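You operate a simulated robot arm through the tools that you are given. There is no shell and no other tool. Be economical: measure what you need, move in short steps, check, and stop when the job is done.

You are at the controls of a simulated two-armed robot. One attempt, no reset.

Task
Shut the right blue drawer. Then take the cap from the right end of the drawer bench and put it on top of the short teal cartridge. Then put the black cylinder on the right end of the drawer bench away on the top of the grey bench. Then take the bent white pipe and leave it on the top of the steel bench. Then open the middle blue drawer, take the green ring from the inside of the middle blue drawer and put it on the squared mat and shut the drawer again. Then take the brown filter from the top of the crate stack and put it on the top shelf of the dark stand. Then put the broad cap on the top of the crate stack away on the lower shelf of the long bench. Then put the short yellow cartridge on the top of the steel bench away on the low shelf of the drawer bench. Then fetch the sample bottle marked "4" from the top of the steel bench and stand it on the front of the hose bench. Then take the door wedge and put it on the blue tray. Then take the orange handled jug on the desk top in front of the grey boxes and put it away on the shelf of the tall table. Then open the large drawer. Keep to this order. Set down upright: black cylinder, short yellow cartridge, sample bottle, orange handled jug.

The check looks at the end state, three seconds after you hand in, the way a careful person would. Anything else that was tipped, shoved, dropped, spilled or broken makes it a failure. Lids that push on must go on centred and level and be pressed home; caps that screw on are set level and turned clockwise until they are tight.

Robot
Two 7-joint arms with two-finger parallel grippers on one trunk, on a base that drives. Base frame: it is fixed to the floor where the robot stands at the start and does not move with it; the origin is under the middle of the robot, x ahead of it, y to its left, z up. Units: mm, degrees, N and s.
The left shoulder is at the start at [70, 133, 1201], the right one opposite. Places, roughly: bent white pipe (14x14x7 cm) [500, -600, 200]; black cylinder (4x5x4 cm) [500, -500, 900]; blue tray (27x19x3 cm) [2500, 1700, 800]; broad cap [-2000, -500, 750]; brown filter [-1750, -250, 750]; cap [750, -500, 750]; door wedge (12x5x3 cm) [2100, 1900, 300]; front of the hose bench (72x23 cm) [-4800, -3880, 800]; green ring (7x7x2 cm) [1000, 100, 700]; large drawer [-5400, 100, 900]; low shelf of the drawer bench [900, -400, 200]; lower shelf of the long bench [-7900, -2000, 300]; middle blue drawer [1100, 200, 700]; orange handled jug [2250, 2000, 750]; right blue drawer [700, -100, 700]; sample bottle [-500, -2000, 1000]; shelf of the tall table [-2300, -4800, 400]; short teal cartridge [500, -500, 1000]; short yellow cartridge [-500, -2000, 1000]; squared mat [300, -1000, 900]; top of the grey bench [-3300, 6000, 900]; top of the steel bench [-300, -2000, 800]; top shelf of the dark stand (19x13 cm) [-1920, 3040, 620]. Payload 1.57 kg a hand.
Tool frame (each hand has its own): the origin (TCP) lies between the finger pads and is the grasp point; the fingertips stand 30 mm ahead of it; z points along the fingers, y is the line along which they close. The gripper opens to 80 mm. The fingers are 17 mm wide and 12 mm thick; the gripper's body (40 by 82 mm) begins 80 mm behind the TCP.
Orientation is that of the tool frame in the base frame, as [roll, pitch, yaw] about the fixed x, y, z axes, in that order (R = Rz(yaw) Ry(pitch) Rx(roll)). With the fingers straight down and closing along the base's y, the tool's x points along the base's -x, its y along +y and its z along -z.

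Tools
- The arms move only by the tool drive_tool. It takes "left_moves", "right_moves" or both (then of equal length, played together; a hand with none holds still); each is a list of rows, each a list of 6 numbers: the shift along the base's x, y, z in mm, then the turn, a rotation vector about the base's x, y, z in degrees. In form: [[x, y, z, ax, ay, az], ...]. A call has 1 to 20 rows; each row shifts and turns the commanded pose from where the row before left it. "left_hand" and "right_hand" are, for a hand that has rows, the finger opening in mm, from 0 to 80, set as the call begins (left out, the last holds). A row lasts 0.2 s, in which the tool goes at most 50 mm and 8.6 degrees; a call with a longer step from one row to the next is refused whole, and so is a gripper value outside its range. A pose out of reach is approached as far as the arm can. The call stops where the force on the tool passes 40 N (or 10 N more than at its start, if that is more) or the arm is blocked; 0.2 s more then pass. The fingers move at their own pace (about 153 mm/s each) and stop on an object; they squeeze with about 35 N. The grip force told is the motor's: it shows also when the fingers shut on nothing. Time passes only in rows, and 0.2 s behind the last, so rows that do not move let the fingers close. The reply holds the time, the measured pose of the TCP, the force on the tool along the base axes, the opening and the grip force, in the units named above and with some noise, with the torque about the TCP (base axes, N m) and any sound that the robot's microphone picked up.
- Cameras (640 x 400 px; columns grow to the right, rows downward): "scene" is now at [123.4, -4.5, 1406.6]; the picture's right is [-0.05, -1.00, 0.00], its down [-0.79, 0.04, -0.61] and it looks along [0.61, -0.03, -0.79] (base axes); focal length 253 px, centre (320, 200). "left" rides on the left gripper at [72, 7, -122] in its tool frame; the picture's right is [-0.09, 1.00, 0.00], its down [-0.84, -0.08, -0.54] and it looks along [-0.54, -0.05, 0.84] (tool axes); focal length 238 px, centre (320, 200). "right" rides on the right gripper at [72, -7, -122] in its tool frame; the picture's right is [0.09, 1.00, 0.00], its down [-0.84, 0.08, -0.54] and it looks along [-0.54, 0.05, 0.84] (tool axes); focal length 238 px, centre (320, 200). There is no depth. A picture from a camera that has moved, and an enlarged one, comes with that camera's place and axes in the base frame and with its lens.
- capture(camera): a new picture of that camera. It takes no simulated time.
- raise_lower(by): slides the trunk up (or, below 0, down) by that many mm; the arms and the scene camera ride with it, the base frame stays. It gives what a move gives, with no picture.
- steer(legs): drives the robot by 1 to 6 legs, each [ahead, left, turn to the left] in mm, mm and degrees, along the robot's own axes; the way and the turn of a leg run together, so that a leg with both is an arc; at most 1500 mm and 180 degrees a leg. The arms and the cameras ride along, it lands a little off, and it stops where it bumps. It gives what a move gives.
- head_to(pan, tilt): turns the head with the scene camera to pan (to the left, within 86 degrees either way) and tilt (down, from -29 to 69), counted from straight ahead of the robot. It gives what a move gives.
- zoom(camera, box): a new picture of the part [left, top, right, bottom] of that camera's present view, enlarged. It takes no simulated time.
- close_job(): hands the job in; it is judged then, once.

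Go step by step. Nothing tells you exact positions but the pictures and the camera data: compare them with the known pose of the tool, close in by small moves and look again before you grip or let go. The budget is 567 turns and 370 pictures, counting those below and the enlarged ones. Unless the task says otherwise, let go and move clear before handing in.

The tools are called by a JSON object that holds its "name" and its "arguments". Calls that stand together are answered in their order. drive_tool: Moves the arms, as the interface text tells. Its arguments: {"type":"object","properties":{"left_moves":{"type":"array","items":{"type":"array","items":{"type":"number"}}},"left_hand":{"type":"number"},"right_moves":{"type":"array","items":{"type":"array","items":{"type":"number"}}},"right_hand":{"type":"number"}},"required":[]} The other tools are called the same way: raise_lower (by) slides the trunk up or down; steer (legs) drives the base; head_to (pan, tilt) turns the head that bears the scene camera; capture (camera) takes a picture; zoom (camera, box) takes an enlarged picture of a part of a camera's view; close_job () hands the job in.

At the start:

```text
time_s: 0.0
left_ee_pos: [453.4, 113.7, 1106.2]
left_ee_rot: [-179.9, 0.0, -180.0]
left_contact_force: [0.4, 0.5, 0.7]
left_torque: [0.02, 0.0, 0.02]
left_grip_width: 79.9
left_grasp_force: 0.1
right_ee_pos: [412.3, -345.9, 1056.8]
right_ee_rot: [-179.9, 0.0, 180.0]
right_contact_force: [0.4, 0.0, 0.1]
right_torque: [0.02, 0.0, 0.03]
right_grip_width: 79.8
right_grasp_force: 0.0
trunk travel left (down, up): [-775.0, 165.0]
robot x, y, heading: [4.3, 0.3, 0.1]
head pan, tilt: [-2.6, 52.3]
```

scene: 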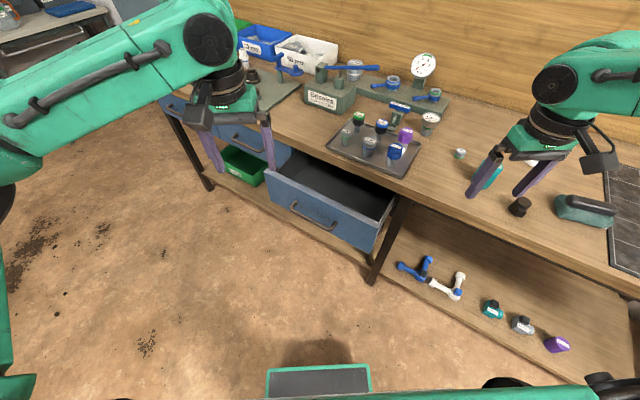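
right: 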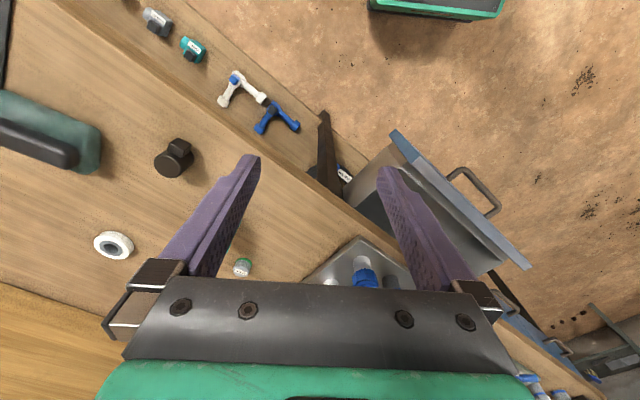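
left: 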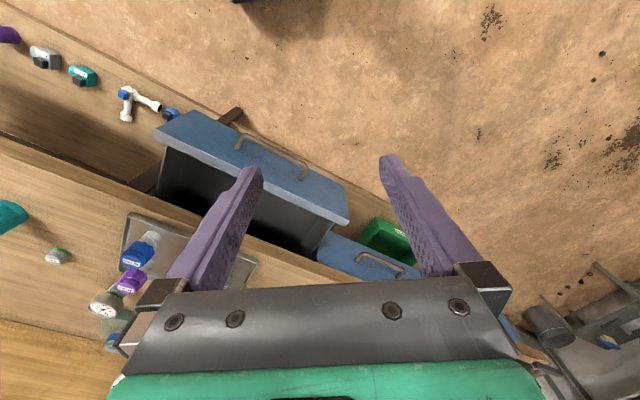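

I see the drawer bench standing at about 45° to the robot, with the right blue drawer open. I'll look closer before moving.

{"name": "zoom", "arguments": {"camera": "scene", "box": [240, 40, 460, 260]}}

{"name": "zoom", "arguments": {"camera": "scene", "box": [380, 80, 640, 360]}}

```text
1.82 times, centred on (350, 150) of scene
camera zoom: at [123.4, -4.5, 1406.6], right [-0.05, -1.0, 0.0], down [-0.79, 0.04, -0.61], along [0.61, -0.03, -0.79], focal length 460 px, centre (266, 291)
```

zoom: 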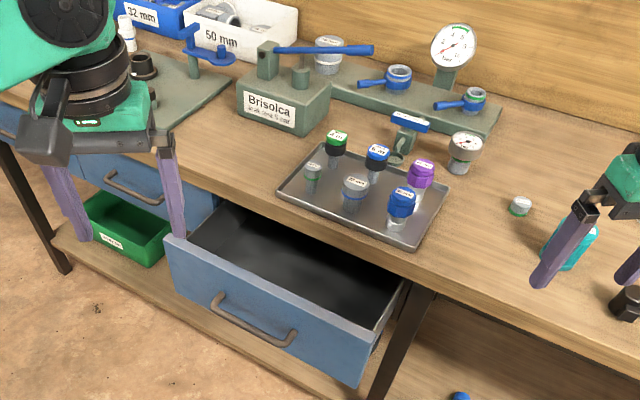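

```text
1.43 times, centred on (510, 220) of scene
camera zoom: at [123.4, -4.5, 1406.6], right [-0.05, -1.0, 0.0], down [-0.79, 0.04, -0.61], along [0.61, -0.03, -0.79], focal length 361 px, centre (49, 171)
```

zoom: 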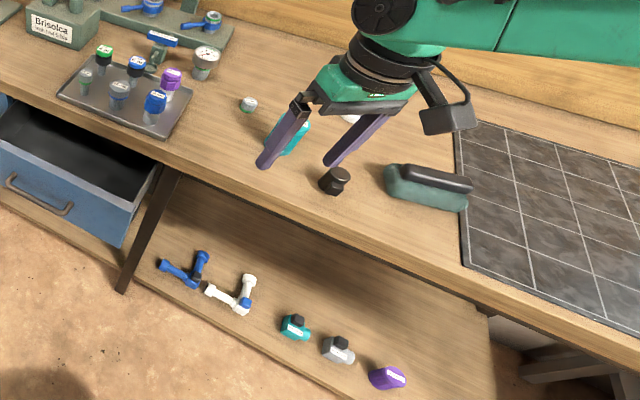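

I'll turn to face the bench squarely and look again.

{"name": "steer", "arguments": {"legs": [[0, 0, -45]]}}

{"name": "head_to", "arguments": {"pan": 0, "tilt": 45}}

{"name": "capture", "arguments": {"camera": "scene"}}

```text
time_s: 2.5
left_ee_pos: [399.6, -243.7, 1106.5]
left_ee_rot: [-179.8, -0.1, 134.6]
left_contact_force: [-0.5, -0.3, 0.2]
left_torque: [0.02, 0.01, -0.02]
left_grip_width: 79.7
left_grasp_force: 0.1
right_ee_pos: [44.7, -538.0, 1057.1]
right_ee_rot: [-180.0, 0.0, 134.6]
right_contact_force: [-0.1, 1.0, -0.5]
right_torque: [0.02, 0.01, 0.01]
right_grip_width: 80.3
right_grasp_force: 0.1
trunk travel left (down, up): [-775.0, 165.0]
robot x, y, heading: [0.7, -1.0, -45.1]
head pan, tilt: [-2.6, 52.3]
```

```text
time_s: 3.1
left_ee_pos: [398.9, -244.4, 1105.7]
left_ee_rot: [-179.9, -0.2, 134.6]
left_contact_force: [-0.2, -0.7, -0.7]
left_torque: [0.01, -0.02, -0.02]
left_grip_width: 80.4
left_grasp_force: 0.1
right_ee_pos: [43.3, -537.8, 1055.4]
right_ee_rot: [-180.0, 0.0, 134.7]
right_contact_force: [1.2, 0.3, 0.1]
right_torque: [-0.03, 0.03, -0.03]
right_grip_width: 80.1
right_grasp_force: 0.1
trunk travel left (down, up): [-775.0, 165.0]
robot x, y, heading: [-0.5, -2.1, -45.5]
head pan, tilt: [0.0, 45.0]
```

```text
364 pictures are left
camera scene: at [90.8, -94.7, 1416.4], right [-0.71, -0.7, 0.0], down [-0.5, 0.5, -0.71], along [0.5, -0.5, -0.71], focal length 253 px, centre (320, 200)
```

scene: 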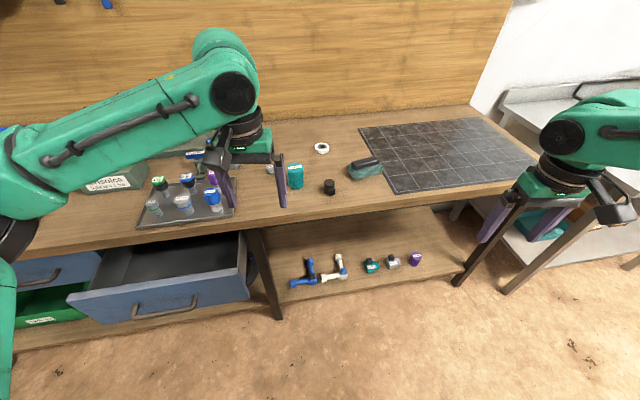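

The bench normal is nearer to heading -36°. I'll turn to match and look again.

{"name": "steer", "arguments": {"legs": [[0, 0, 9.5]]}}

{"name": "capture", "arguments": {"camera": "scene"}}

{"name": "capture", "arguments": {"camera": "left"}}

{"name": "capture", "arguments": {"camera": "right"}}

```text
time_s: 4.2
left_ee_pos: [432.5, -172.9, 1106.6]
left_ee_rot: [180.0, -0.1, 144.4]
left_contact_force: [0.4, -0.7, 0.6]
left_torque: [-0.01, 0.0, -0.03]
left_grip_width: 79.8
left_grasp_force: 0.1
right_ee_pos: [131.8, -523.3, 1055.4]
right_ee_rot: [-179.9, 0.1, 144.4]
right_contact_force: [-0.3, 0.0, -0.3]
right_torque: [0.02, -0.02, -0.02]
right_grip_width: 79.9
right_grasp_force: 0.1
trunk travel left (down, up): [-775.0, 165.0]
robot x, y, heading: [-0.4, 0.3, -35.7]
head pan, tilt: [0.0, 45.0]
```

```text
363 pictures are left
camera scene: at [104.6, -78.7, 1416.4], right [-0.58, -0.81, 0.0], down [-0.57, 0.41, -0.71], along [0.57, -0.41, -0.71], focal length 253 px, centre (320, 200)
```

scene: 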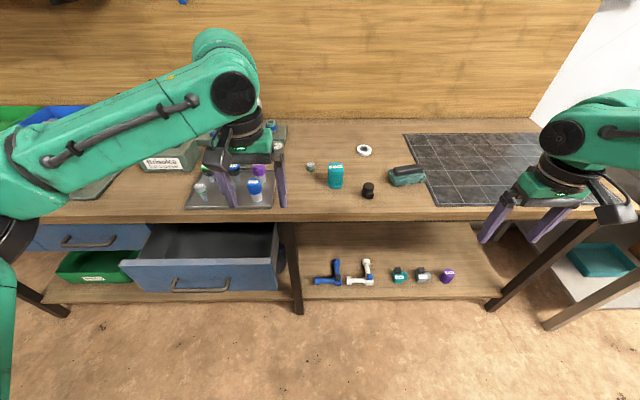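

```text
362 pictures are left
camera left: at [379.0, -126.0, 1226.7], right [0.66, 0.76, 0.0], down [0.64, -0.55, 0.54], along [0.41, -0.35, -0.84], focal length 238 px, centre (320, 200)
```

left: 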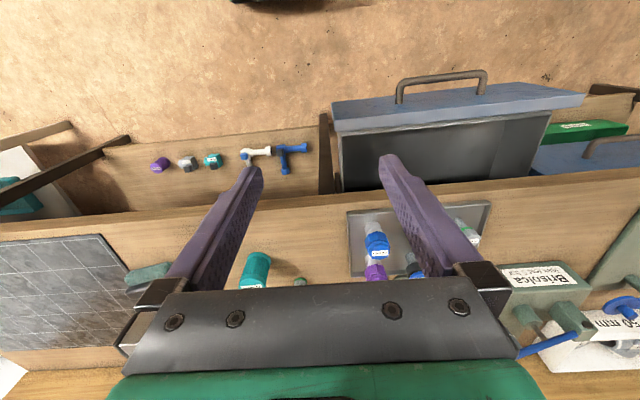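

```text
361 pictures are left
camera right: at [70.4, -487.0, 1176.8], right [0.51, 0.86, 0.0], down [0.72, -0.43, 0.54], along [0.47, -0.27, -0.84], focal length 238 px, centre (320, 200)
```

right: 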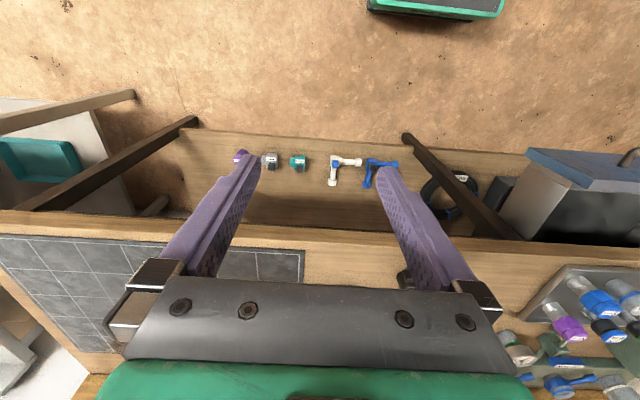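

Now facing squarely. I'll triangulate heights by zooming before and after raising the trunk.

{"name": "zoom", "arguments": {"camera": "scene", "box": [100, 120, 420, 320]}}

{"name": "raise_lower", "arguments": {"by": 150}}

{"name": "zoom", "arguments": {"camera": "scene", "box": [100, 140, 420, 340]}}

```text
2.00 times, centred on (260, 220) of scene
camera zoom: at [104.6, -78.7, 1416.4], right [-0.58, -0.81, 0.0], down [-0.57, 0.41, -0.71], along [0.57, -0.41, -0.71], focal length 506 px, centre (440, 160)
```

zoom: 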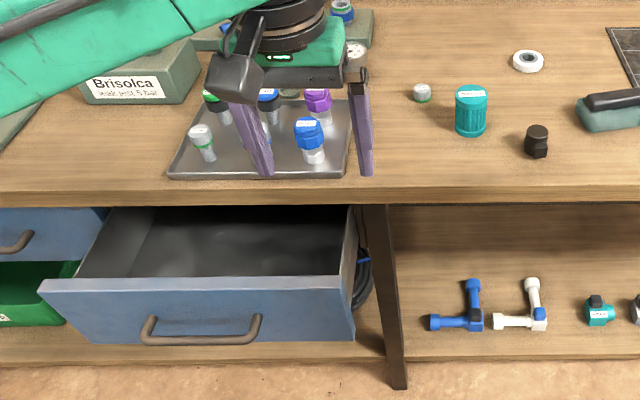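

```text
time_s: 6.0
left_ee_pos: [434.9, -174.1, 1257.0]
left_ee_rot: [-179.8, -0.1, 144.5]
left_contact_force: [-0.4, 0.0, -0.4]
left_torque: [-0.03, -0.04, 0.01]
left_grip_width: 80.2
left_grasp_force: 0.0
right_ee_pos: [133.3, -521.7, 1205.5]
right_ee_rot: [179.9, 0.0, 144.3]
right_contact_force: [0.0, -0.3, -0.1]
right_torque: [0.0, 0.04, 0.02]
right_grip_width: 79.7
right_grasp_force: 0.1
trunk travel left (down, up): [-925.0, 15.0]
robot x, y, heading: [-1.9, 0.5, -35.7]
head pan, tilt: [0.0, 45.0]
```

```text
2.00 times, centred on (260, 240) of scene
camera zoom: at [105.1, -78.1, 1566.4], right [-0.58, -0.81, 0.0], down [-0.57, 0.41, -0.71], along [0.57, -0.41, -0.71], focal length 506 px, centre (440, 120)
```

zoom: 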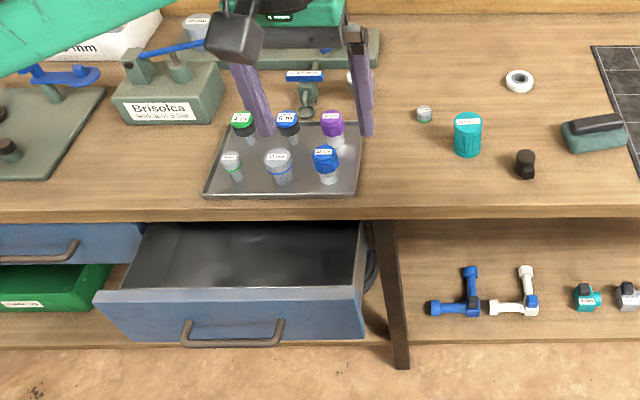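

Bench top is at about z 850 with its front edge ~630 mm ahead, and the drawer front is ~505 ahead, needing to go to ~665. I'll back off, shift left, lower the trunk and pitch the left tool forward to push.

{"name": "steer", "arguments": {"legs": [[-100, 230, 0]]}}

{"name": "raise_lower", "arguments": {"by": -400}}

{"name": "drive_tool", "arguments": {"left_hand": 0, "left_moves": [[0, 0, 0, -4.4, -6.1, 0], [0, 0, 0, -4.4, -6.1, 0], [0, 0, 0, -4.4, -6.1, 0], [0, 0, 0, -4.4, -6.1, 0], [0, 0, 0, -4.4, -6.1, 0], [0, 0, 0, -4.4, -6.1, 0], [0, 0, 0, -4.4, -6.1, 0], [0, 0, 0, -4.4, -6.1, 0]]}}

{"name": "capture", "arguments": {"camera": "scene"}}

```text
time_s: 7.8
left_ee_pos: [488.1, 71.5, 1256.4]
left_ee_rot: [179.9, -0.1, 144.4]
left_contact_force: [-0.7, -0.5, -0.2]
left_torque: [0.03, -0.03, 0.0]
left_grip_width: 80.3
left_grasp_force: 0.1
right_ee_pos: [189.8, -278.5, 1204.6]
right_ee_rot: [179.8, -0.1, 144.4]
right_contact_force: [-0.2, -0.5, -1.3]
right_torque: [0.04, -0.02, -0.01]
right_grip_width: 80.1
right_grasp_force: 0.1
trunk travel left (down, up): [-925.0, 15.0]
robot x, y, heading: [58.0, 246.1, -35.7]
head pan, tilt: [0.0, 45.0]
```

```text
time_s: 11.7
left_ee_pos: [490.0, 75.1, 856.0]
left_ee_rot: [-179.9, 0.0, 144.6]
left_contact_force: [0.1, -0.1, -0.5]
left_torque: [-0.01, -0.01, 0.0]
left_grip_width: 80.1
left_grasp_force: 0.1
right_ee_pos: [189.0, -274.9, 805.3]
right_ee_rot: [180.0, 0.0, 144.4]
right_contact_force: [-0.6, 0.2, -0.5]
right_torque: [0.0, 0.0, -0.02]
right_grip_width: 80.1
right_grasp_force: 0.0
trunk travel left (down, up): [-525.0, 415.0]
robot x, y, heading: [56.6, 247.3, -35.6]
head pan, tilt: [0.0, 45.0]
```

```text
time_s: 13.4
left_ee_pos: [486.5, 70.9, 858.4]
left_ee_rot: [-179.6, 60.2, 144.8]
left_contact_force: [-0.1, -0.1, -0.9]
left_torque: [-0.01, 0.02, -0.01]
left_grip_width: 0.1
left_grasp_force: 21.2
left hand out of reach, approached as far as the arm can: row 6
right_ee_pos: [190.3, -274.6, 806.3]
right_ee_rot: [180.0, 0.0, 144.3]
right_contact_force: [0.5, 0.5, -0.3]
right_torque: [0.0, -0.01, 0.02]
right_grip_width: 80.0
right_grasp_force: 0.0
trunk travel left (down, up): [-525.0, 415.0]
robot x, y, heading: [55.9, 250.4, -35.7]
head pan, tilt: [0.0, 45.0]
```

```text
358 pictures are left
camera scene: at [160.7, 170.1, 1166.6], right [-0.58, -0.81, 0.0], down [-0.58, 0.41, -0.71], along [0.58, -0.41, -0.71], focal length 253 px, centre (320, 200)
```

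scene: 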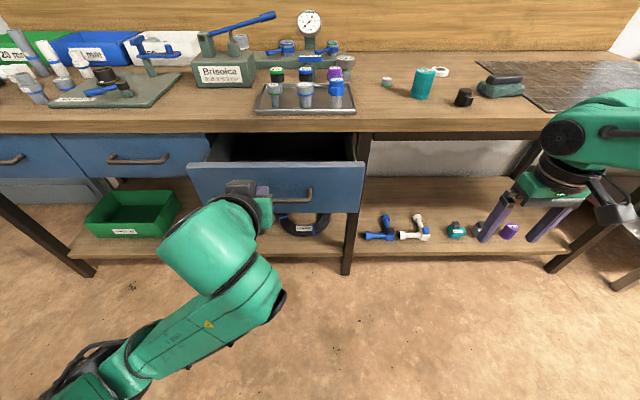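

The tool is pitched and centred on the drawer. I'll lower the trunk and approach the front face above the handle.

{"name": "raise_lower", "arguments": {"by": -95}}

{"name": "steer", "arguments": {"legs": [[105, 0, 0]]}}

{"name": "capture", "arguments": {"camera": "scene"}}

```text
time_s: 14.7
left_ee_pos: [485.9, 69.4, 762.4]
left_ee_rot: [-179.4, 60.1, 144.8]
left_contact_force: [0.2, -0.4, -0.8]
left_torque: [-0.04, 0.02, -0.03]
left_grip_width: 0.0
left_grasp_force: 21.8
right_ee_pos: [190.3, -275.7, 712.2]
right_ee_rot: [-180.0, 0.0, 144.4]
right_contact_force: [-0.4, -0.1, 0.1]
right_torque: [0.02, -0.01, 0.03]
right_grip_width: 80.2
right_grasp_force: 0.0
trunk travel left (down, up): [-430.0, 510.0]
robot x, y, heading: [55.2, 248.9, -35.7]
head pan, tilt: [0.0, 45.0]
```

```text
time_s: 15.9
left_ee_pos: [572.9, 9.2, 762.2]
left_ee_rot: [-179.5, 60.0, 144.9]
left_contact_force: [0.0, 0.5, 0.5]
left_torque: [-0.03, 0.01, 0.01]
left_grip_width: 0.2
left_grasp_force: 21.5
right_ee_pos: [277.9, -336.7, 710.7]
right_ee_rot: [-180.0, 0.1, 144.6]
right_contact_force: [-0.5, 0.4, 0.5]
right_torque: [-0.01, 0.01, -0.01]
right_grip_width: 79.8
right_grasp_force: 0.0
trunk travel left (down, up): [-430.0, 510.0]
robot x, y, heading: [140.6, 188.8, -35.4]
head pan, tilt: [0.0, 45.0]
```

```text
357 pictures are left
camera scene: at [247.7, 108.4, 1071.3], right [-0.58, -0.82, 0.0], down [-0.58, 0.41, -0.71], along [0.58, -0.41, -0.71], focal length 253 px, centre (320, 200)
```

scene: 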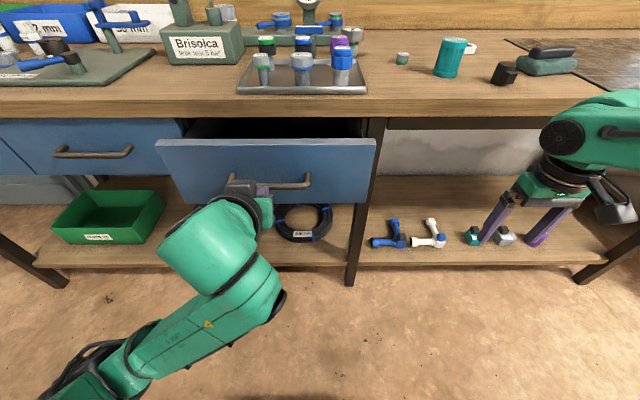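

{"name": "zoom", "arguments": {"camera": "scene", "box": [140, 80, 400, 240]}}

{"name": "capture", "arguments": {"camera": "left"}}

```text
2.46 times, centred on (270, 160) of scene
camera zoom: at [247.7, 108.4, 1071.3], right [-0.58, -0.82, 0.0], down [-0.58, 0.41, -0.71], along [0.58, -0.41, -0.71], focal length 622 px, centre (443, 298)
```

zoom: 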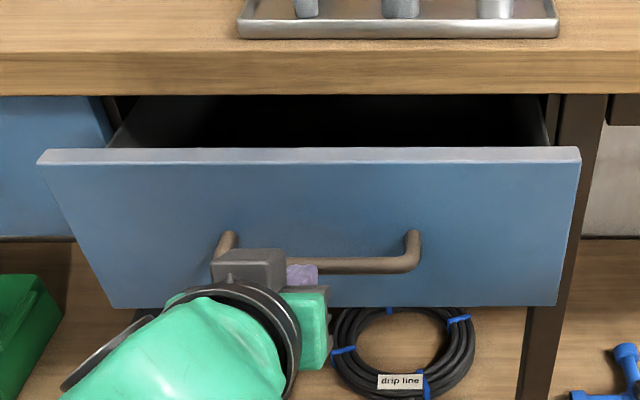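

```text
355 pictures are left
camera left: at [461.8, 97.2, 759.3], right [0.62, 0.78, 0.08], down [-0.08, -0.03, 1.0], along [0.78, -0.62, 0.05], focal length 238 px, centre (320, 200)
```

left: 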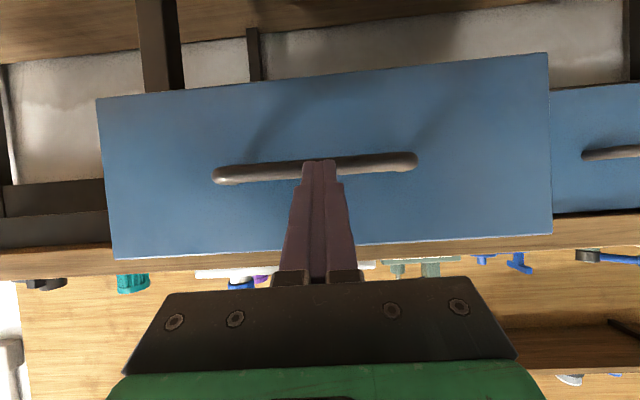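

The face is a little ahead of the fingertips. I'll push along the bench normal with the arm.

{"name": "drive_tool", "arguments": {"left_moves": [[12.2, -8.75, 0, 0, 0, 0], [12.2, -8.75, 0, 0, 0, 0], [12.2, -8.75, 0, 0, 0, 0], [12.2, -8.75, 0, 0, 0, 0], [12.2, -8.75, 0, 0, 0, 0], [12.2, -8.75, 0, 0, 0, 0]]}}

{"name": "capture", "arguments": {"camera": "left"}}

```text
time_s: 17.3
left_ee_pos: [647.3, -45.4, 764.2]
left_ee_rot: [-179.4, 60.0, 144.8]
left_contact_force: [0.1, 1.7, 1.0]
left_torque: [0.04, -0.01, 0.02]
left_grip_width: 0.0
left_grasp_force: 20.9
right_ee_pos: [278.6, -336.0, 710.1]
right_ee_rot: [-180.0, 0.0, 144.6]
right_contact_force: [0.5, 0.3, -0.9]
right_torque: [-0.02, 0.02, 0.0]
right_grip_width: 80.0
right_grasp_force: 0.1
trunk travel left (down, up): [-430.0, 510.0]
robot x, y, heading: [142.3, 190.4, -35.5]
head pan, tilt: [0.0, 45.0]
```

```text
354 pictures are left
camera left: at [535.8, 43.1, 760.3], right [0.62, 0.78, 0.07], down [-0.09, -0.03, 1.0], along [0.78, -0.62, 0.05], focal length 238 px, centre (320, 200)
```

left: 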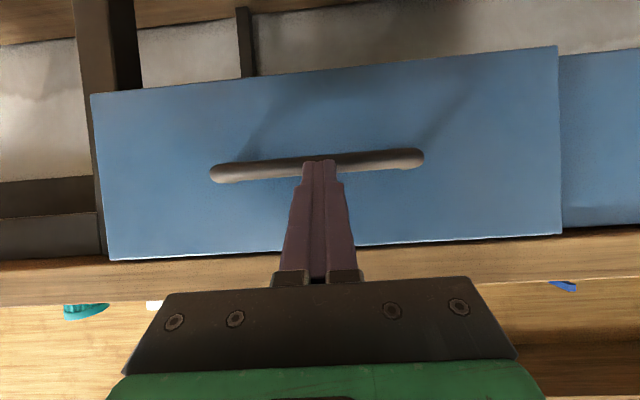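

The drawer is sliding in. Continuing until it seats.

{"name": "drive_tool", "arguments": {"left_moves": [[12.2, -8.75, 0, 0, 0, 0], [12.2, -8.75, 0, 0, 0, 0], [12.2, -8.75, 0, 0, 0, 0], [12.2, -8.75, 0, 0, 0, 0], [12.2, -8.75, 0, 0, 0, 0], [12.2, -8.75, 0, 0, 0, 0]]}}

{"name": "capture", "arguments": {"camera": "left"}}

{"name": "capture", "arguments": {"camera": "scene"}}

```text
time_s: 17.9
left_ee_pos: [663.1, -55.4, 760.5]
left_ee_rot: [-179.6, 59.7, 144.9]
left_contact_force: [-13.5, 11.7, 3.7]
left_torque: [0.06, 0.15, 0.16]
left_grip_width: 0.0
left_grasp_force: 21.3
right_ee_pos: [278.2, -334.7, 711.5]
right_ee_rot: [180.0, 0.1, 144.6]
right_contact_force: [-0.2, 0.1, -1.3]
right_torque: [0.03, 0.03, 0.01]
right_grip_width: 79.8
right_grasp_force: 0.1
trunk travel left (down, up): [-430.0, 510.0]
robot x, y, heading: [144.0, 181.5, -35.2]
head pan, tilt: [0.0, 45.0]
stopped in row 2 (left hand): the force on the tool passed its limit at 46 N (the readings are from after the stop); the commanded pose is now the measured one
```

```text
353 pictures are left
camera left: at [551.6, 32.3, 759.5], right [0.62, 0.78, 0.08], down [-0.08, -0.03, 1.0], along [0.78, -0.62, 0.04], focal length 238 px, centre (320, 200)
```

left: 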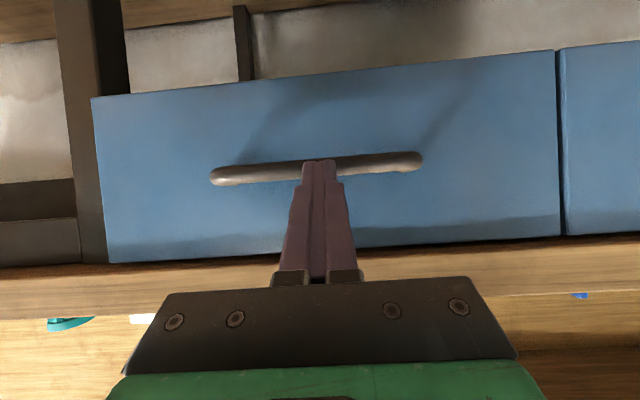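

```text
352 pictures are left
camera scene: at [245.5, 110.1, 1071.7], right [-0.58, -0.82, 0.0], down [-0.58, 0.41, -0.71], along [0.58, -0.41, -0.71], focal length 253 px, centre (320, 200)
```

scene: 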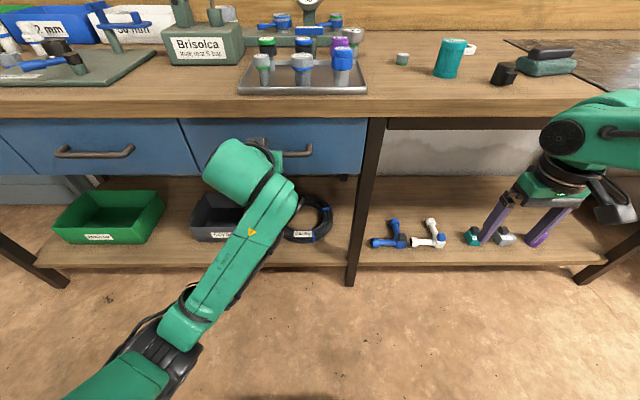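

The drawer is flush with its neighbour. I'll back off, restore the left tool to vertical, raise up and shift right to look at the cap and cartridge.

{"name": "steer", "arguments": {"legs": [[-200, 0, 0]]}}

{"name": "drive_tool", "arguments": {"left_hand": 80, "left_moves": [[-16, 11, 0, 4.4, 6.1, 0], [-16, 11, 0, 4.4, 6.1, 0], [-16, 11, 0, 4.4, 6.1, 0], [-16, 11, 0, 4.4, 6.1, 0], [-16, 11, 0, 4.4, 6.1, 0], [0, 0, 0, 4.4, 6.1, 0], [0, 0, 0, 4.4, 6.1, 0], [0, 0, 0, 4.4, 6.1, 0]]}}

{"name": "raise_lower", "arguments": {"by": 400}}

{"name": "steer", "arguments": {"legs": [[250, -230, 0]]}}

{"name": "capture", "arguments": {"camera": "scene"}}

```text
time_s: 19.5
left_ee_pos: [498.5, 59.1, 759.8]
left_ee_rot: [-179.7, 59.6, 144.8]
left_contact_force: [-0.2, -0.3, -0.2]
left_torque: [-0.02, 0.01, 0.0]
left_grip_width: 0.0
left_grasp_force: 21.3
right_ee_pos: [111.7, -218.8, 710.8]
right_ee_rot: [179.9, -0.1, 144.7]
right_contact_force: [-0.4, -0.4, 0.6]
right_torque: [0.01, 0.01, 0.02]
right_grip_width: 79.9
right_grasp_force: 0.1
trunk travel left (down, up): [-430.0, 510.0]
robot x, y, heading: [-25.4, 301.6, -35.4]
head pan, tilt: [0.0, 45.0]
```

```text
time_s: 21.3
left_ee_pos: [498.5, 56.0, 683.9]
left_ee_rot: [-179.8, 2.7, 145.0]
left_contact_force: [-0.1, 0.8, -0.6]
left_torque: [0.0, -0.01, -0.03]
left_grip_width: 80.1
left_grasp_force: 0.1
left hand out of reach, approached as far as the arm can: row 3, 4, 5, 6, 7, 8
right_ee_pos: [113.1, -218.5, 710.1]
right_ee_rot: [180.0, 0.1, 144.6]
right_contact_force: [0.3, 0.4, -0.9]
right_torque: [-0.01, -0.02, 0.01]
right_grip_width: 80.0
right_grasp_force: 0.1
trunk travel left (down, up): [-430.0, 510.0]
robot x, y, heading: [-22.9, 306.5, -35.3]
head pan, tilt: [0.0, 45.0]
```

```text
time_s: 25.1
left_ee_pos: [498.4, 56.4, 1084.1]
left_ee_rot: [-180.0, 2.8, 145.0]
left_contact_force: [0.6, -0.2, 0.4]
left_torque: [0.01, 0.0, 0.01]
left_grip_width: 79.8
left_grasp_force: 0.1
right_ee_pos: [112.0, -219.3, 1110.8]
right_ee_rot: [179.9, -0.1, 144.5]
right_contact_force: [0.6, -0.1, -0.9]
right_torque: [-0.01, 0.03, 0.0]
right_grip_width: 79.9
right_grasp_force: 0.1
trunk travel left (down, up): [-830.0, 110.0]
robot x, y, heading: [-23.7, 303.9, -35.6]
head pan, tilt: [0.0, 45.0]
```

```text
time_s: 27.4
left_ee_pos: [552.5, -280.6, 1083.7]
left_ee_rot: [-179.8, 2.8, 144.5]
left_contact_force: [0.8, 1.0, -0.7]
left_torque: [-0.03, 0.06, 0.0]
left_grip_width: 80.1
left_grasp_force: 0.0
right_ee_pos: [164.1, -553.0, 1112.5]
right_ee_rot: [-179.9, 0.1, 144.0]
right_contact_force: [0.1, -0.1, 0.2]
right_torque: [-0.03, 0.03, 0.0]
right_grip_width: 79.8
right_grasp_force: 0.1
trunk travel left (down, up): [-830.0, 110.0]
robot x, y, heading: [35.9, -31.4, -36.0]
head pan, tilt: [0.0, 45.0]
```

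```text
351 pictures are left
camera scene: at [137.8, -107.6, 1471.6], right [-0.59, -0.81, 0.0], down [-0.57, 0.41, -0.71], along [0.57, -0.42, -0.71], focal length 253 px, centre (320, 200)
```

scene: 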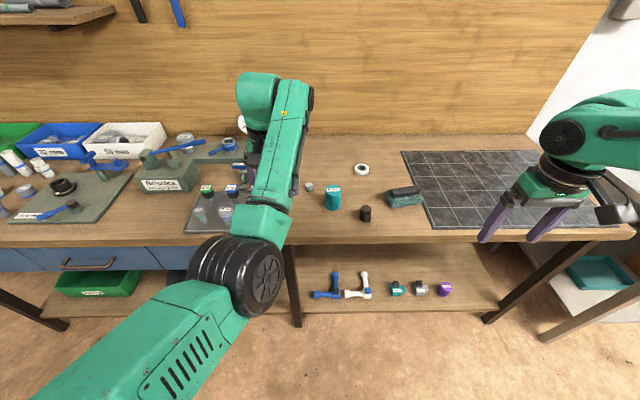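

{"name": "zoom", "arguments": {"camera": "scene", "box": [280, 140, 440, 240]}}

```text
4.00 times, centred on (360, 190) of scene
camera zoom: at [137.8, -107.6, 1471.6], right [-0.59, -0.81, 0.0], down [-0.57, 0.41, -0.71], along [0.57, -0.42, -0.71], focal length 1012 px, centre (160, 240)
```

zoom: 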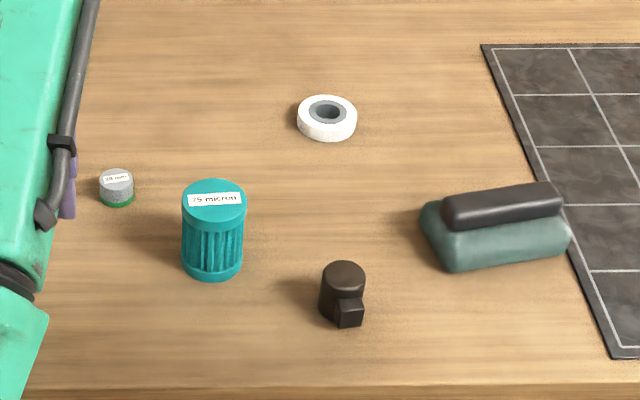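

The cap ("20 mm", grey/green) is near [698,-468] and the flat-topped teal cartridge near [583,-485]. First I'll retract the left hand so it won't hang over the bench.

{"name": "drive_tool", "arguments": {"left_moves": [[-28, 20, 0, 0, 0, 0], [-28, 20, 0, 0, 0, 0], [-28, 20, 0, 0, 0, 0], [-28, 20, 0, 0, 0, 0], [-28, 20, 0, 0, 0, 0], [-28, 20, 0, 0, 0, 0], [-28, 20, 0, 0, 0, 0], [-28, 20, 0, 0, 0, 0], [-28, 20, 0, 0, 0, 0], [-28, 20, 0, 0, 0, 0]]}}

{"name": "capture", "arguments": {"camera": "scene"}}

```text
time_s: 29.1
left_ee_pos: [529.3, -178.4, 979.5]
left_ee_rot: [172.5, 7.0, 148.3]
left_contact_force: [0.8, -0.3, 0.1]
left_torque: [0.0, 0.02, -0.04]
left_grip_width: 80.0
left_grasp_force: 0.1
left hand out of reach, approached as far as the arm can: row 1, 2, 3, 4, 5, 6, 7, 8
right_ee_pos: [165.1, -553.8, 1111.5]
right_ee_rot: [180.0, 0.1, 144.0]
right_contact_force: [0.0, 0.4, 0.1]
right_torque: [0.01, 0.03, 0.04]
right_grip_width: 80.0
right_grasp_force: 0.1
trunk travel left (down, up): [-830.0, 110.0]
robot x, y, heading: [33.5, -29.6, -35.9]
head pan, tilt: [0.0, 45.0]
stopped in row 8 (left hand): the arm was blocked; the commanded pose is now the measured one
```

```text
349 pictures are left
camera scene: at [137.6, -108.8, 1471.6], right [-0.59, -0.81, 0.0], down [-0.57, 0.41, -0.71], along [0.57, -0.41, -0.71], focal length 253 px, centre (320, 200)
```

scene: 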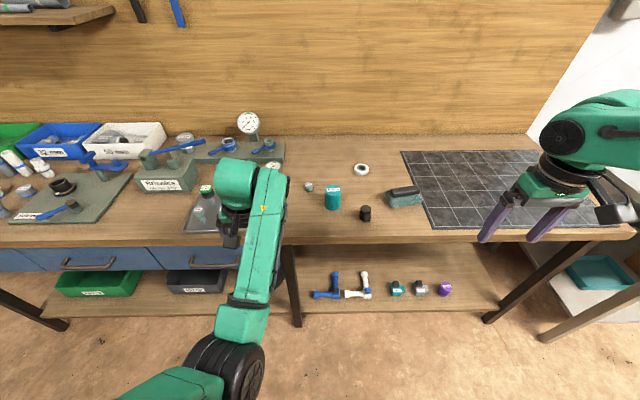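

The left arm is in an awkward elbow posture. I'll raise the hand to try to unfold it.

{"name": "drive_tool", "arguments": {"left_moves": [[0, 0, 40, 0, 0, 0], [0, 0, 40, 0, 0, 0], [0, 0, 40, 0, 0, 0], [0, 0, 40, 0, 0, 0], [0, 0, 40, 0, 0, 0], [0, 0, 40, 0, 0, 0], [0, 0, 40, 0, 0, 0]]}}

{"name": "capture", "arguments": {"camera": "scene"}}

```text
time_s: 30.7
left_ee_pos: [613.6, -206.6, 1204.4]
left_ee_rot: [172.7, 7.1, 148.2]
left_contact_force: [-0.1, 0.9, 1.8]
left_torque: [-0.03, 0.01, 0.0]
left_grip_width: 80.0
left_grasp_force: 0.0
left hand out of reach, approached as far as the arm can: row 1, 2, 3, 4, 5, 6
right_ee_pos: [164.0, -554.7, 1110.5]
right_ee_rot: [179.9, 0.1, 144.1]
right_contact_force: [-0.3, -0.6, 0.1]
right_torque: [0.02, 0.0, 0.02]
right_grip_width: 79.9
right_grasp_force: 0.1
trunk travel left (down, up): [-830.0, 110.0]
robot x, y, heading: [32.8, -31.1, -35.9]
head pan, tilt: [0.0, 45.0]
```

```text
348 pictures are left
camera scene: at [137.2, -109.4, 1471.5], right [-0.59, -0.81, 0.0], down [-0.57, 0.41, -0.71], along [0.57, -0.41, -0.71], focal length 253 px, centre (320, 200)
```

scene: 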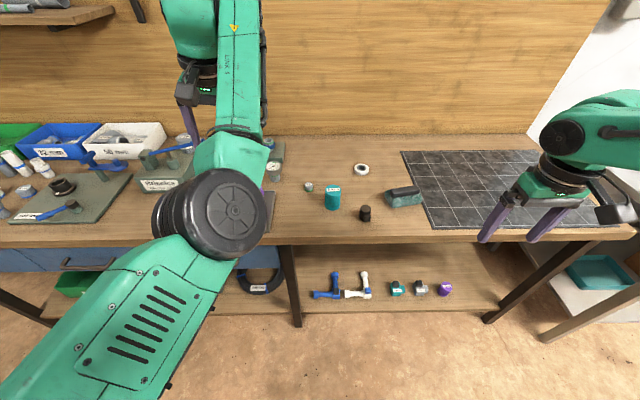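

{"name": "drive_tool", "arguments": {"left_moves": [[10, 40, 0, 0, 0, 0], [10, 40, 0, 0, 0, 0], [10, 40, 0, 0, 0, 0], [10, 40, 0, 0, 0, 0], [0, 45, 0, 0, 0, 0], [0, 45, 0, 0, 0, 0], [0, 45, 0, 0, 0, 0], [0, 45, 0, 0, 0, 0]]}}

{"name": "capture", "arguments": {"camera": "scene"}}

```text
time_s: 32.5
left_ee_pos: [657.7, 134.7, 1205.6]
left_ee_rot: [172.8, 7.0, 148.3]
left_contact_force: [0.0, -0.7, 0.0]
left_torque: [-0.03, -0.03, -0.02]
left_grip_width: 80.1
left_grasp_force: 0.0
right_ee_pos: [166.2, -551.9, 1111.9]
right_ee_rot: [-179.9, 0.1, 144.0]
right_contact_force: [-0.3, -0.4, 0.2]
right_torque: [-0.04, -0.01, 0.01]
right_grip_width: 80.1
right_grasp_force: 0.0
trunk travel left (down, up): [-830.0, 110.0]
robot x, y, heading: [35.0, -31.3, -36.2]
head pan, tilt: [0.0, 45.0]
```

```text
347 pictures are left
camera scene: at [138.8, -107.1, 1471.6], right [-0.59, -0.81, 0.0], down [-0.57, 0.41, -0.71], along [0.57, -0.42, -0.71], focal length 253 px, centre (320, 200)
```

scene: 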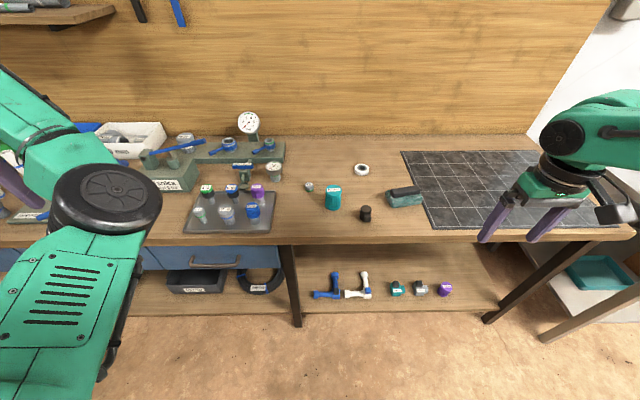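

{"name": "drive_tool", "arguments": {"left_moves": [[-35, 25, 0, 0, 0, 0], [-35, 25, 0, 0, 0, 0], [-35, 25, 0, 0, 0, 0], [-35, 25, 0, 0, 0, 0], [-35, 25, 0, 0, 0, 0], [-35, 25, 0, 0, 0, 0]]}}

{"name": "capture", "arguments": {"camera": "scene"}}

```text
time_s: 33.9
left_ee_pos: [441.0, 286.9, 1204.0]
left_ee_rot: [172.8, 7.0, 148.2]
left_contact_force: [0.8, 0.1, -1.1]
left_torque: [-0.03, -0.02, -0.04]
left_grip_width: 80.0
left_grasp_force: 0.0
right_ee_pos: [163.5, -553.7, 1111.8]
right_ee_rot: [-180.0, 0.0, 144.2]
right_contact_force: [-0.1, -0.1, 0.4]
right_torque: [-0.02, -0.03, -0.04]
right_grip_width: 79.9
right_grasp_force: 0.2
trunk travel left (down, up): [-830.0, 110.0]
robot x, y, heading: [33.0, -34.3, -35.7]
head pan, tilt: [0.0, 45.0]
```

```text
346 pictures are left
camera scene: at [137.3, -107.6, 1471.6], right [-0.59, -0.81, 0.0], down [-0.57, 0.41, -0.71], along [0.57, -0.42, -0.71], focal length 253 px, centre (320, 200)
```

scene: 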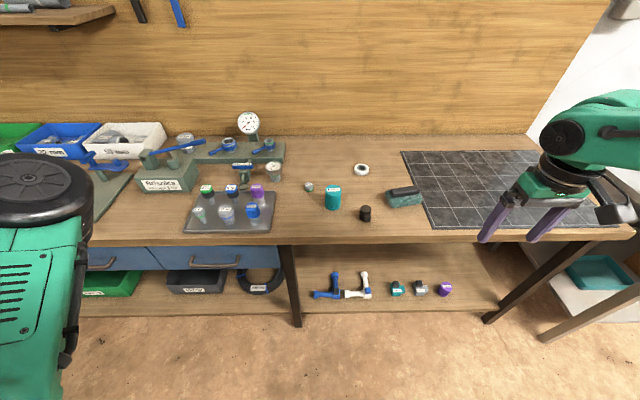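

The left arm is tucked aside. Now drive closer and bring the right hand over the cap, staying high.

{"name": "steer", "arguments": {"legs": [[300, 150, 0]]}}

{"name": "drive_tool", "arguments": {"right_moves": [[25, 17, 0, 0, 0, 0], [25, 17, 0, 0, 0, 0], [25, 17, 0, 0, 0, 0], [25, 17, 0, 0, 0, 0], [25, 17, 0, 0, 0, 0], [25, 17, 0, 0, 0, 0], [25, 17, 0, 0, 0, 0], [25, 17, 0, 0, 0, 0]]}}

{"name": "capture", "arguments": {"camera": "scene"}}

{"name": "capture", "arguments": {"camera": "right"}}

```text
time_s: 36.1
left_ee_pos: [766.8, 237.4, 1204.4]
left_ee_rot: [172.6, 7.1, 148.7]
left_contact_force: [0.4, -0.2, -0.2]
left_torque: [-0.02, 0.0, -0.01]
left_grip_width: 79.8
left_grasp_force: 0.0
right_ee_pos: [495.5, -604.2, 1111.0]
right_ee_rot: [179.9, 0.1, 144.4]
right_contact_force: [-0.5, -0.2, -0.3]
right_torque: [0.0, 0.03, 0.04]
right_grip_width: 79.9
right_grasp_force: 0.1
trunk travel left (down, up): [-830.0, 110.0]
robot x, y, heading: [364.3, -81.7, -35.5]
head pan, tilt: [0.0, 45.0]
```

```text
time_s: 37.9
left_ee_pos: [769.7, 236.4, 1203.5]
left_ee_rot: [172.6, 7.0, 148.6]
left_contact_force: [0.8, -0.2, -0.6]
left_torque: [0.0, 0.01, 0.0]
left_grip_width: 80.0
left_grasp_force: 0.1
right_ee_pos: [699.6, -471.0, 1110.5]
right_ee_rot: [-179.9, -0.1, 144.3]
right_contact_force: [-0.2, 0.8, 0.4]
right_torque: [0.0, 0.03, 0.03]
right_grip_width: 80.0
right_grasp_force: 0.0
trunk travel left (down, up): [-830.0, 110.0]
robot x, y, heading: [363.4, -84.1, -35.4]
head pan, tilt: [0.0, 45.0]
```

```text
345 pictures are left
camera scene: at [468.9, -160.6, 1471.3], right [-0.58, -0.81, 0.0], down [-0.58, 0.41, -0.71], along [0.57, -0.41, -0.71], focal length 253 px, centre (320, 200)
```

scene: 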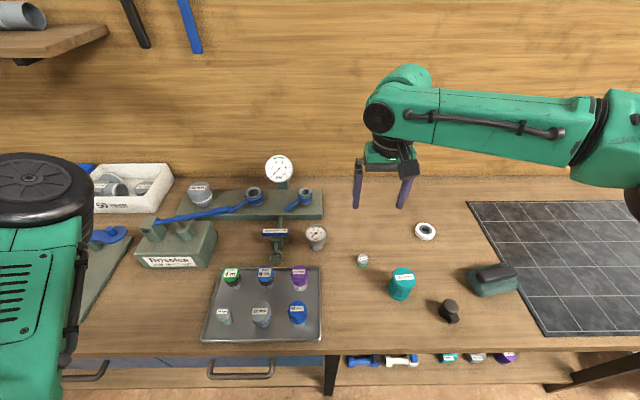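

```text
344 pictures are left
camera right: at [636.5, -434.4, 1231.1], right [0.51, 0.86, 0.0], down [0.73, -0.43, 0.54], along [0.47, -0.27, -0.84], focal length 238 px, centre (320, 200)
```

right: 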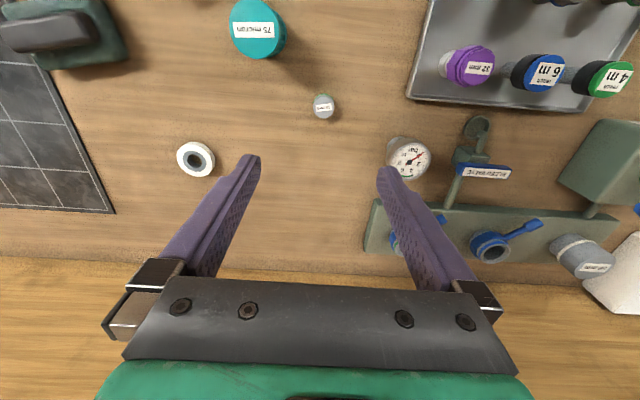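

Cap confirmed near [701,-466]. I'll narrow the fingers and lower the trunk over it.

{"name": "drive_tool", "arguments": {"right_hand": 60, "right_moves": [[1, 5, 0, 0, 0, 0]]}}

{"name": "raise_lower", "arguments": {"by": -195}}

{"name": "capture", "arguments": {"camera": "right"}}

{"name": "capture", "arguments": {"camera": "scene"}}

```text
time_s: 38.3
left_ee_pos: [768.8, 236.3, 1203.8]
left_ee_rot: [172.8, 7.0, 148.6]
left_contact_force: [0.1, -0.3, -0.2]
left_torque: [-0.02, 0.04, -0.02]
left_grip_width: 80.1
left_grasp_force: 0.1
right_ee_pos: [698.0, -463.9, 1110.9]
right_ee_rot: [180.0, 0.0, 144.4]
right_contact_force: [0.7, 0.8, 0.1]
right_torque: [-0.03, 0.02, 0.0]
right_grip_width: 60.3
right_grasp_force: 0.0
trunk travel left (down, up): [-830.0, 110.0]
robot x, y, heading: [358.9, -80.0, -35.6]
head pan, tilt: [0.0, 45.0]
```

```text
time_s: 40.4
left_ee_pos: [769.1, 236.1, 1009.7]
left_ee_rot: [172.7, 7.0, 148.6]
left_contact_force: [-1.2, 0.3, -0.8]
left_torque: [-0.03, 0.04, 0.01]
left_grip_width: 80.2
left_grasp_force: 0.0
right_ee_pos: [699.1, -464.0, 915.0]
right_ee_rot: [-179.9, -0.1, 144.5]
right_contact_force: [0.3, 0.5, 0.0]
right_torque: [0.02, -0.02, 0.03]
right_grip_width: 60.0
right_grasp_force: 0.1
trunk travel left (down, up): [-635.0, 305.0]
robot x, y, heading: [360.6, -84.8, -35.6]
head pan, tilt: [0.0, 45.0]
```

```text
343 pictures are left
camera right: at [635.8, -428.3, 1036.6], right [0.5, 0.86, 0.0], down [0.73, -0.42, 0.54], along [0.47, -0.27, -0.84], focal length 238 px, centre (320, 200)
```

right: 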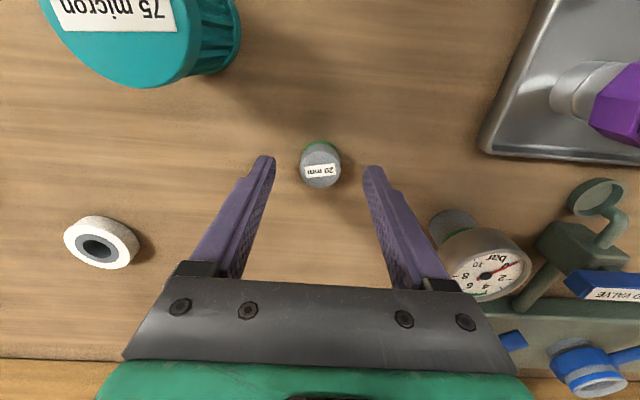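

```text
342 pictures are left
camera scene: at [467.3, -159.8, 1276.5], right [-0.58, -0.81, 0.0], down [-0.58, 0.41, -0.71], along [0.58, -0.41, -0.71], focal length 253 px, centre (320, 200)
```

scene: 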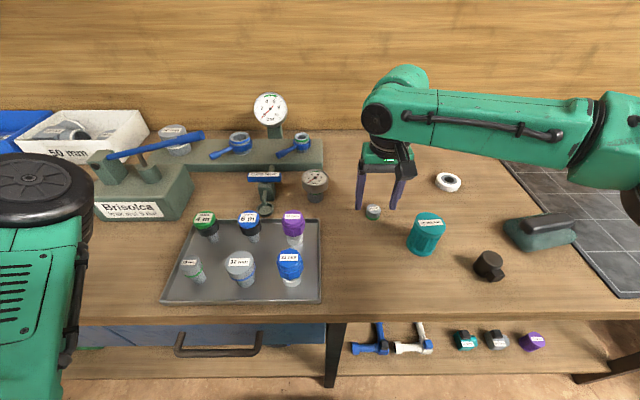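

The cap is centred between the fingers. Descending in small steps.

{"name": "drive_tool", "arguments": {"right_moves": [[0, 0, -6, 0, 0, 0], [0, 0, -6, 0, 0, 0], [0, 0, -6, 0, 0, 0], [0, 0, -5, 0, 0, 0]]}}

{"name": "capture", "arguments": {"camera": "right"}}

```text
time_s: 41.4
left_ee_pos: [768.3, 236.6, 1008.4]
left_ee_rot: [172.7, 7.0, 148.6]
left_contact_force: [0.3, 0.5, 0.4]
left_torque: [0.02, -0.03, -0.01]
left_grip_width: 79.9
left_grasp_force: 0.0
right_ee_pos: [698.7, -463.5, 892.9]
right_ee_rot: [-180.0, 0.0, 144.5]
right_contact_force: [-0.3, 0.1, 1.5]
right_torque: [-0.03, -0.01, 0.0]
right_grip_width: 59.7
right_grasp_force: 0.0
trunk travel left (down, up): [-635.0, 305.0]
robot x, y, heading: [360.2, -82.4, -35.2]
head pan, tilt: [0.0, 45.0]
```

```text
341 pictures are left
camera right: at [636.3, -427.9, 1013.8], right [0.51, 0.86, 0.0], down [0.72, -0.42, 0.54], along [0.47, -0.27, -0.84], focal length 238 px, centre (320, 200)
```

right: 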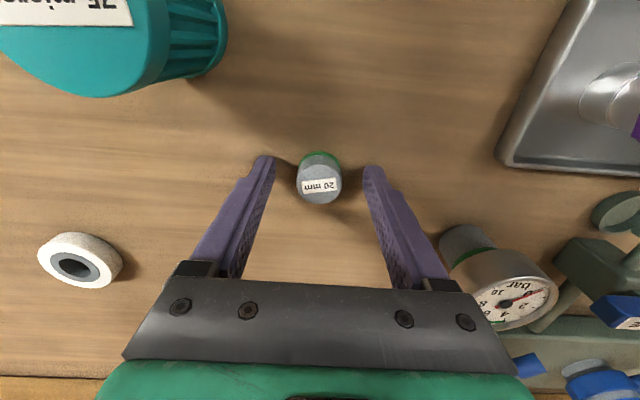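

{"name": "drive_tool", "arguments": {"right_hand": 0, "right_moves": [[0, 0, 0, 0, 0, 0], [0, 0, 0, 0, 0, 0], [0, 0, 0, 0, 0, 0]]}}

{"name": "drive_tool", "arguments": {"right_moves": [[0, 0, 20, 0, 0, 0], [0, 0, 40, 0, 0, 0], [0, 0, 40, 0, 0, 0], [0, 0, 40, 0, 0, 0]]}}

{"name": "capture", "arguments": {"camera": "right"}}

{"name": "zoom", "arguments": {"camera": "scene", "box": [340, 120, 500, 280]}}

```text
time_s: 42.2
left_ee_pos: [768.8, 237.6, 1009.1]
left_ee_rot: [172.7, 7.0, 148.6]
left_contact_force: [0.1, 1.2, -0.2]
left_torque: [0.0, 0.01, 0.02]
left_grip_width: 79.7
left_grasp_force: 0.1
right_ee_pos: [699.2, -463.7, 893.2]
right_ee_rot: [180.0, -0.1, 144.4]
right_contact_force: [-0.4, 0.5, 1.1]
right_torque: [0.0, 0.01, 0.02]
right_grip_width: 26.1
right_grasp_force: 35.1
trunk travel left (down, up): [-635.0, 305.0]
robot x, y, heading: [362.1, -80.7, -35.7]
head pan, tilt: [0.0, 45.0]
```

```text
time_s: 43.2
left_ee_pos: [768.3, 237.0, 1010.1]
left_ee_rot: [172.7, 7.0, 148.6]
left_contact_force: [-0.4, 0.4, -0.8]
left_torque: [-0.01, -0.01, -0.02]
left_grip_width: 79.8
left_grasp_force: 0.0
right_ee_pos: [689.1, -465.4, 1019.4]
right_ee_rot: [-180.0, 0.0, 144.4]
right_contact_force: [-0.2, -0.2, 0.6]
right_torque: [0.01, -0.03, 0.03]
right_grip_width: 25.9
right_grasp_force: 35.0
right hand out of reach, approached as far as the arm can: row 4
trunk travel left (down, up): [-635.0, 305.0]
robot x, y, heading: [362.3, -83.4, -35.8]
head pan, tilt: [0.0, 45.0]
```

```text
340 pictures are left
camera right: at [627.1, -429.9, 1139.1], right [0.5, 0.86, 0.0], down [0.72, -0.42, 0.54], along [0.47, -0.27, -0.84], focal length 238 px, centre (320, 200)
```

right: 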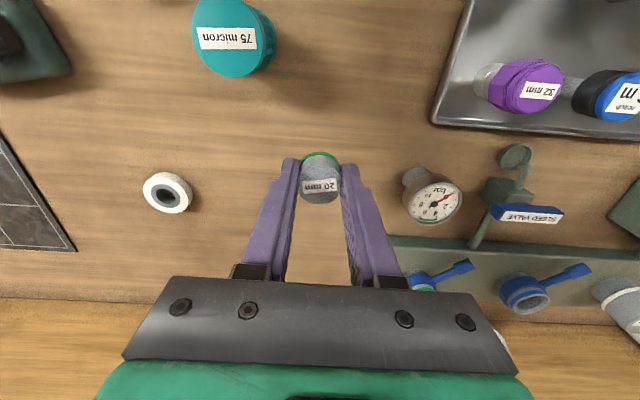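

```text
2.50 times, centred on (420, 200) of scene
camera zoom: at [466.9, -159.6, 1276.5], right [-0.58, -0.81, 0.0], down [-0.57, 0.41, -0.71], along [0.58, -0.41, -0.71], focal length 632 px, centre (70, 200)
```

zoom: 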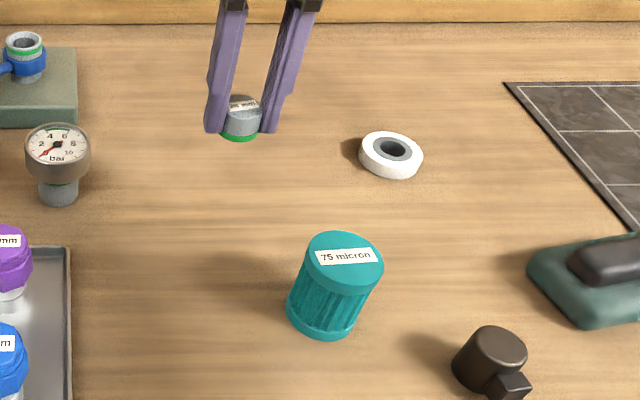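

Cap held. Teal top centre is about [588,-481,929]; moving over it.

{"name": "drive_tool", "arguments": {"right_moves": [[-37, -6, -7, 0, 0, 0], [-37, -6, -7, 0, 0, 0], [-36, -6, -7, 0, 0, 0], [0, 0, -7, 0, 0, 0]]}}

{"name": "capture", "arguments": {"camera": "right"}}

{"name": "zoom", "arguments": {"camera": "scene", "box": [340, 120, 500, 280]}}

```text
time_s: 44.2
left_ee_pos: [770.0, 237.0, 1009.7]
left_ee_rot: [172.7, 6.9, 148.7]
left_contact_force: [0.5, 0.1, -0.3]
left_torque: [-0.01, 0.01, 0.0]
left_grip_width: 80.2
left_grasp_force: 0.0
right_ee_pos: [581.7, -483.1, 991.3]
right_ee_rot: [180.0, -0.1, 144.5]
right_contact_force: [0.1, -0.1, -1.3]
right_torque: [0.03, -0.03, -0.02]
right_grip_width: 25.6
right_grasp_force: 35.1
trunk travel left (down, up): [-635.0, 305.0]
robot x, y, heading: [363.9, -85.5, -35.5]
head pan, tilt: [0.0, 45.0]
```

```text
338 pictures are left
camera right: at [518.5, -446.3, 1113.3], right [0.5, 0.86, 0.0], down [0.73, -0.42, 0.54], along [0.47, -0.27, -0.84], focal length 238 px, centre (320, 200)
```

right: 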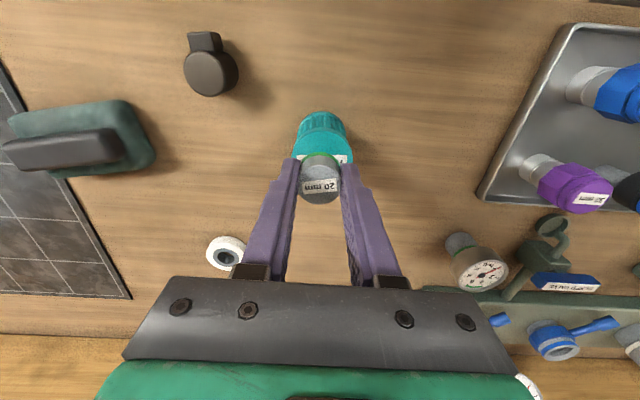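

```text
2.50 times, centred on (420, 200) of scene
camera zoom: at [468.1, -159.7, 1276.4], right [-0.58, -0.81, 0.0], down [-0.58, 0.41, -0.71], along [0.57, -0.41, -0.71], focal length 632 px, centre (70, 200)
```

zoom: 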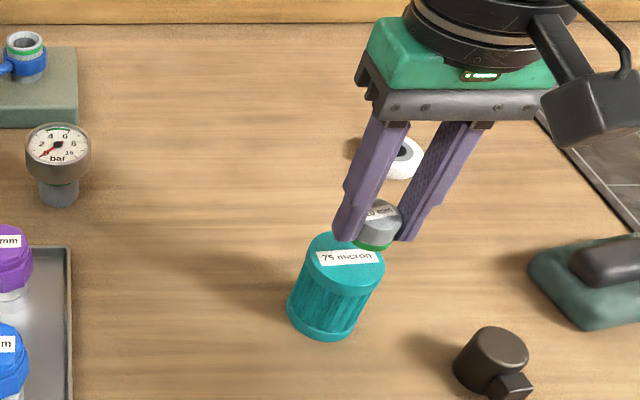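

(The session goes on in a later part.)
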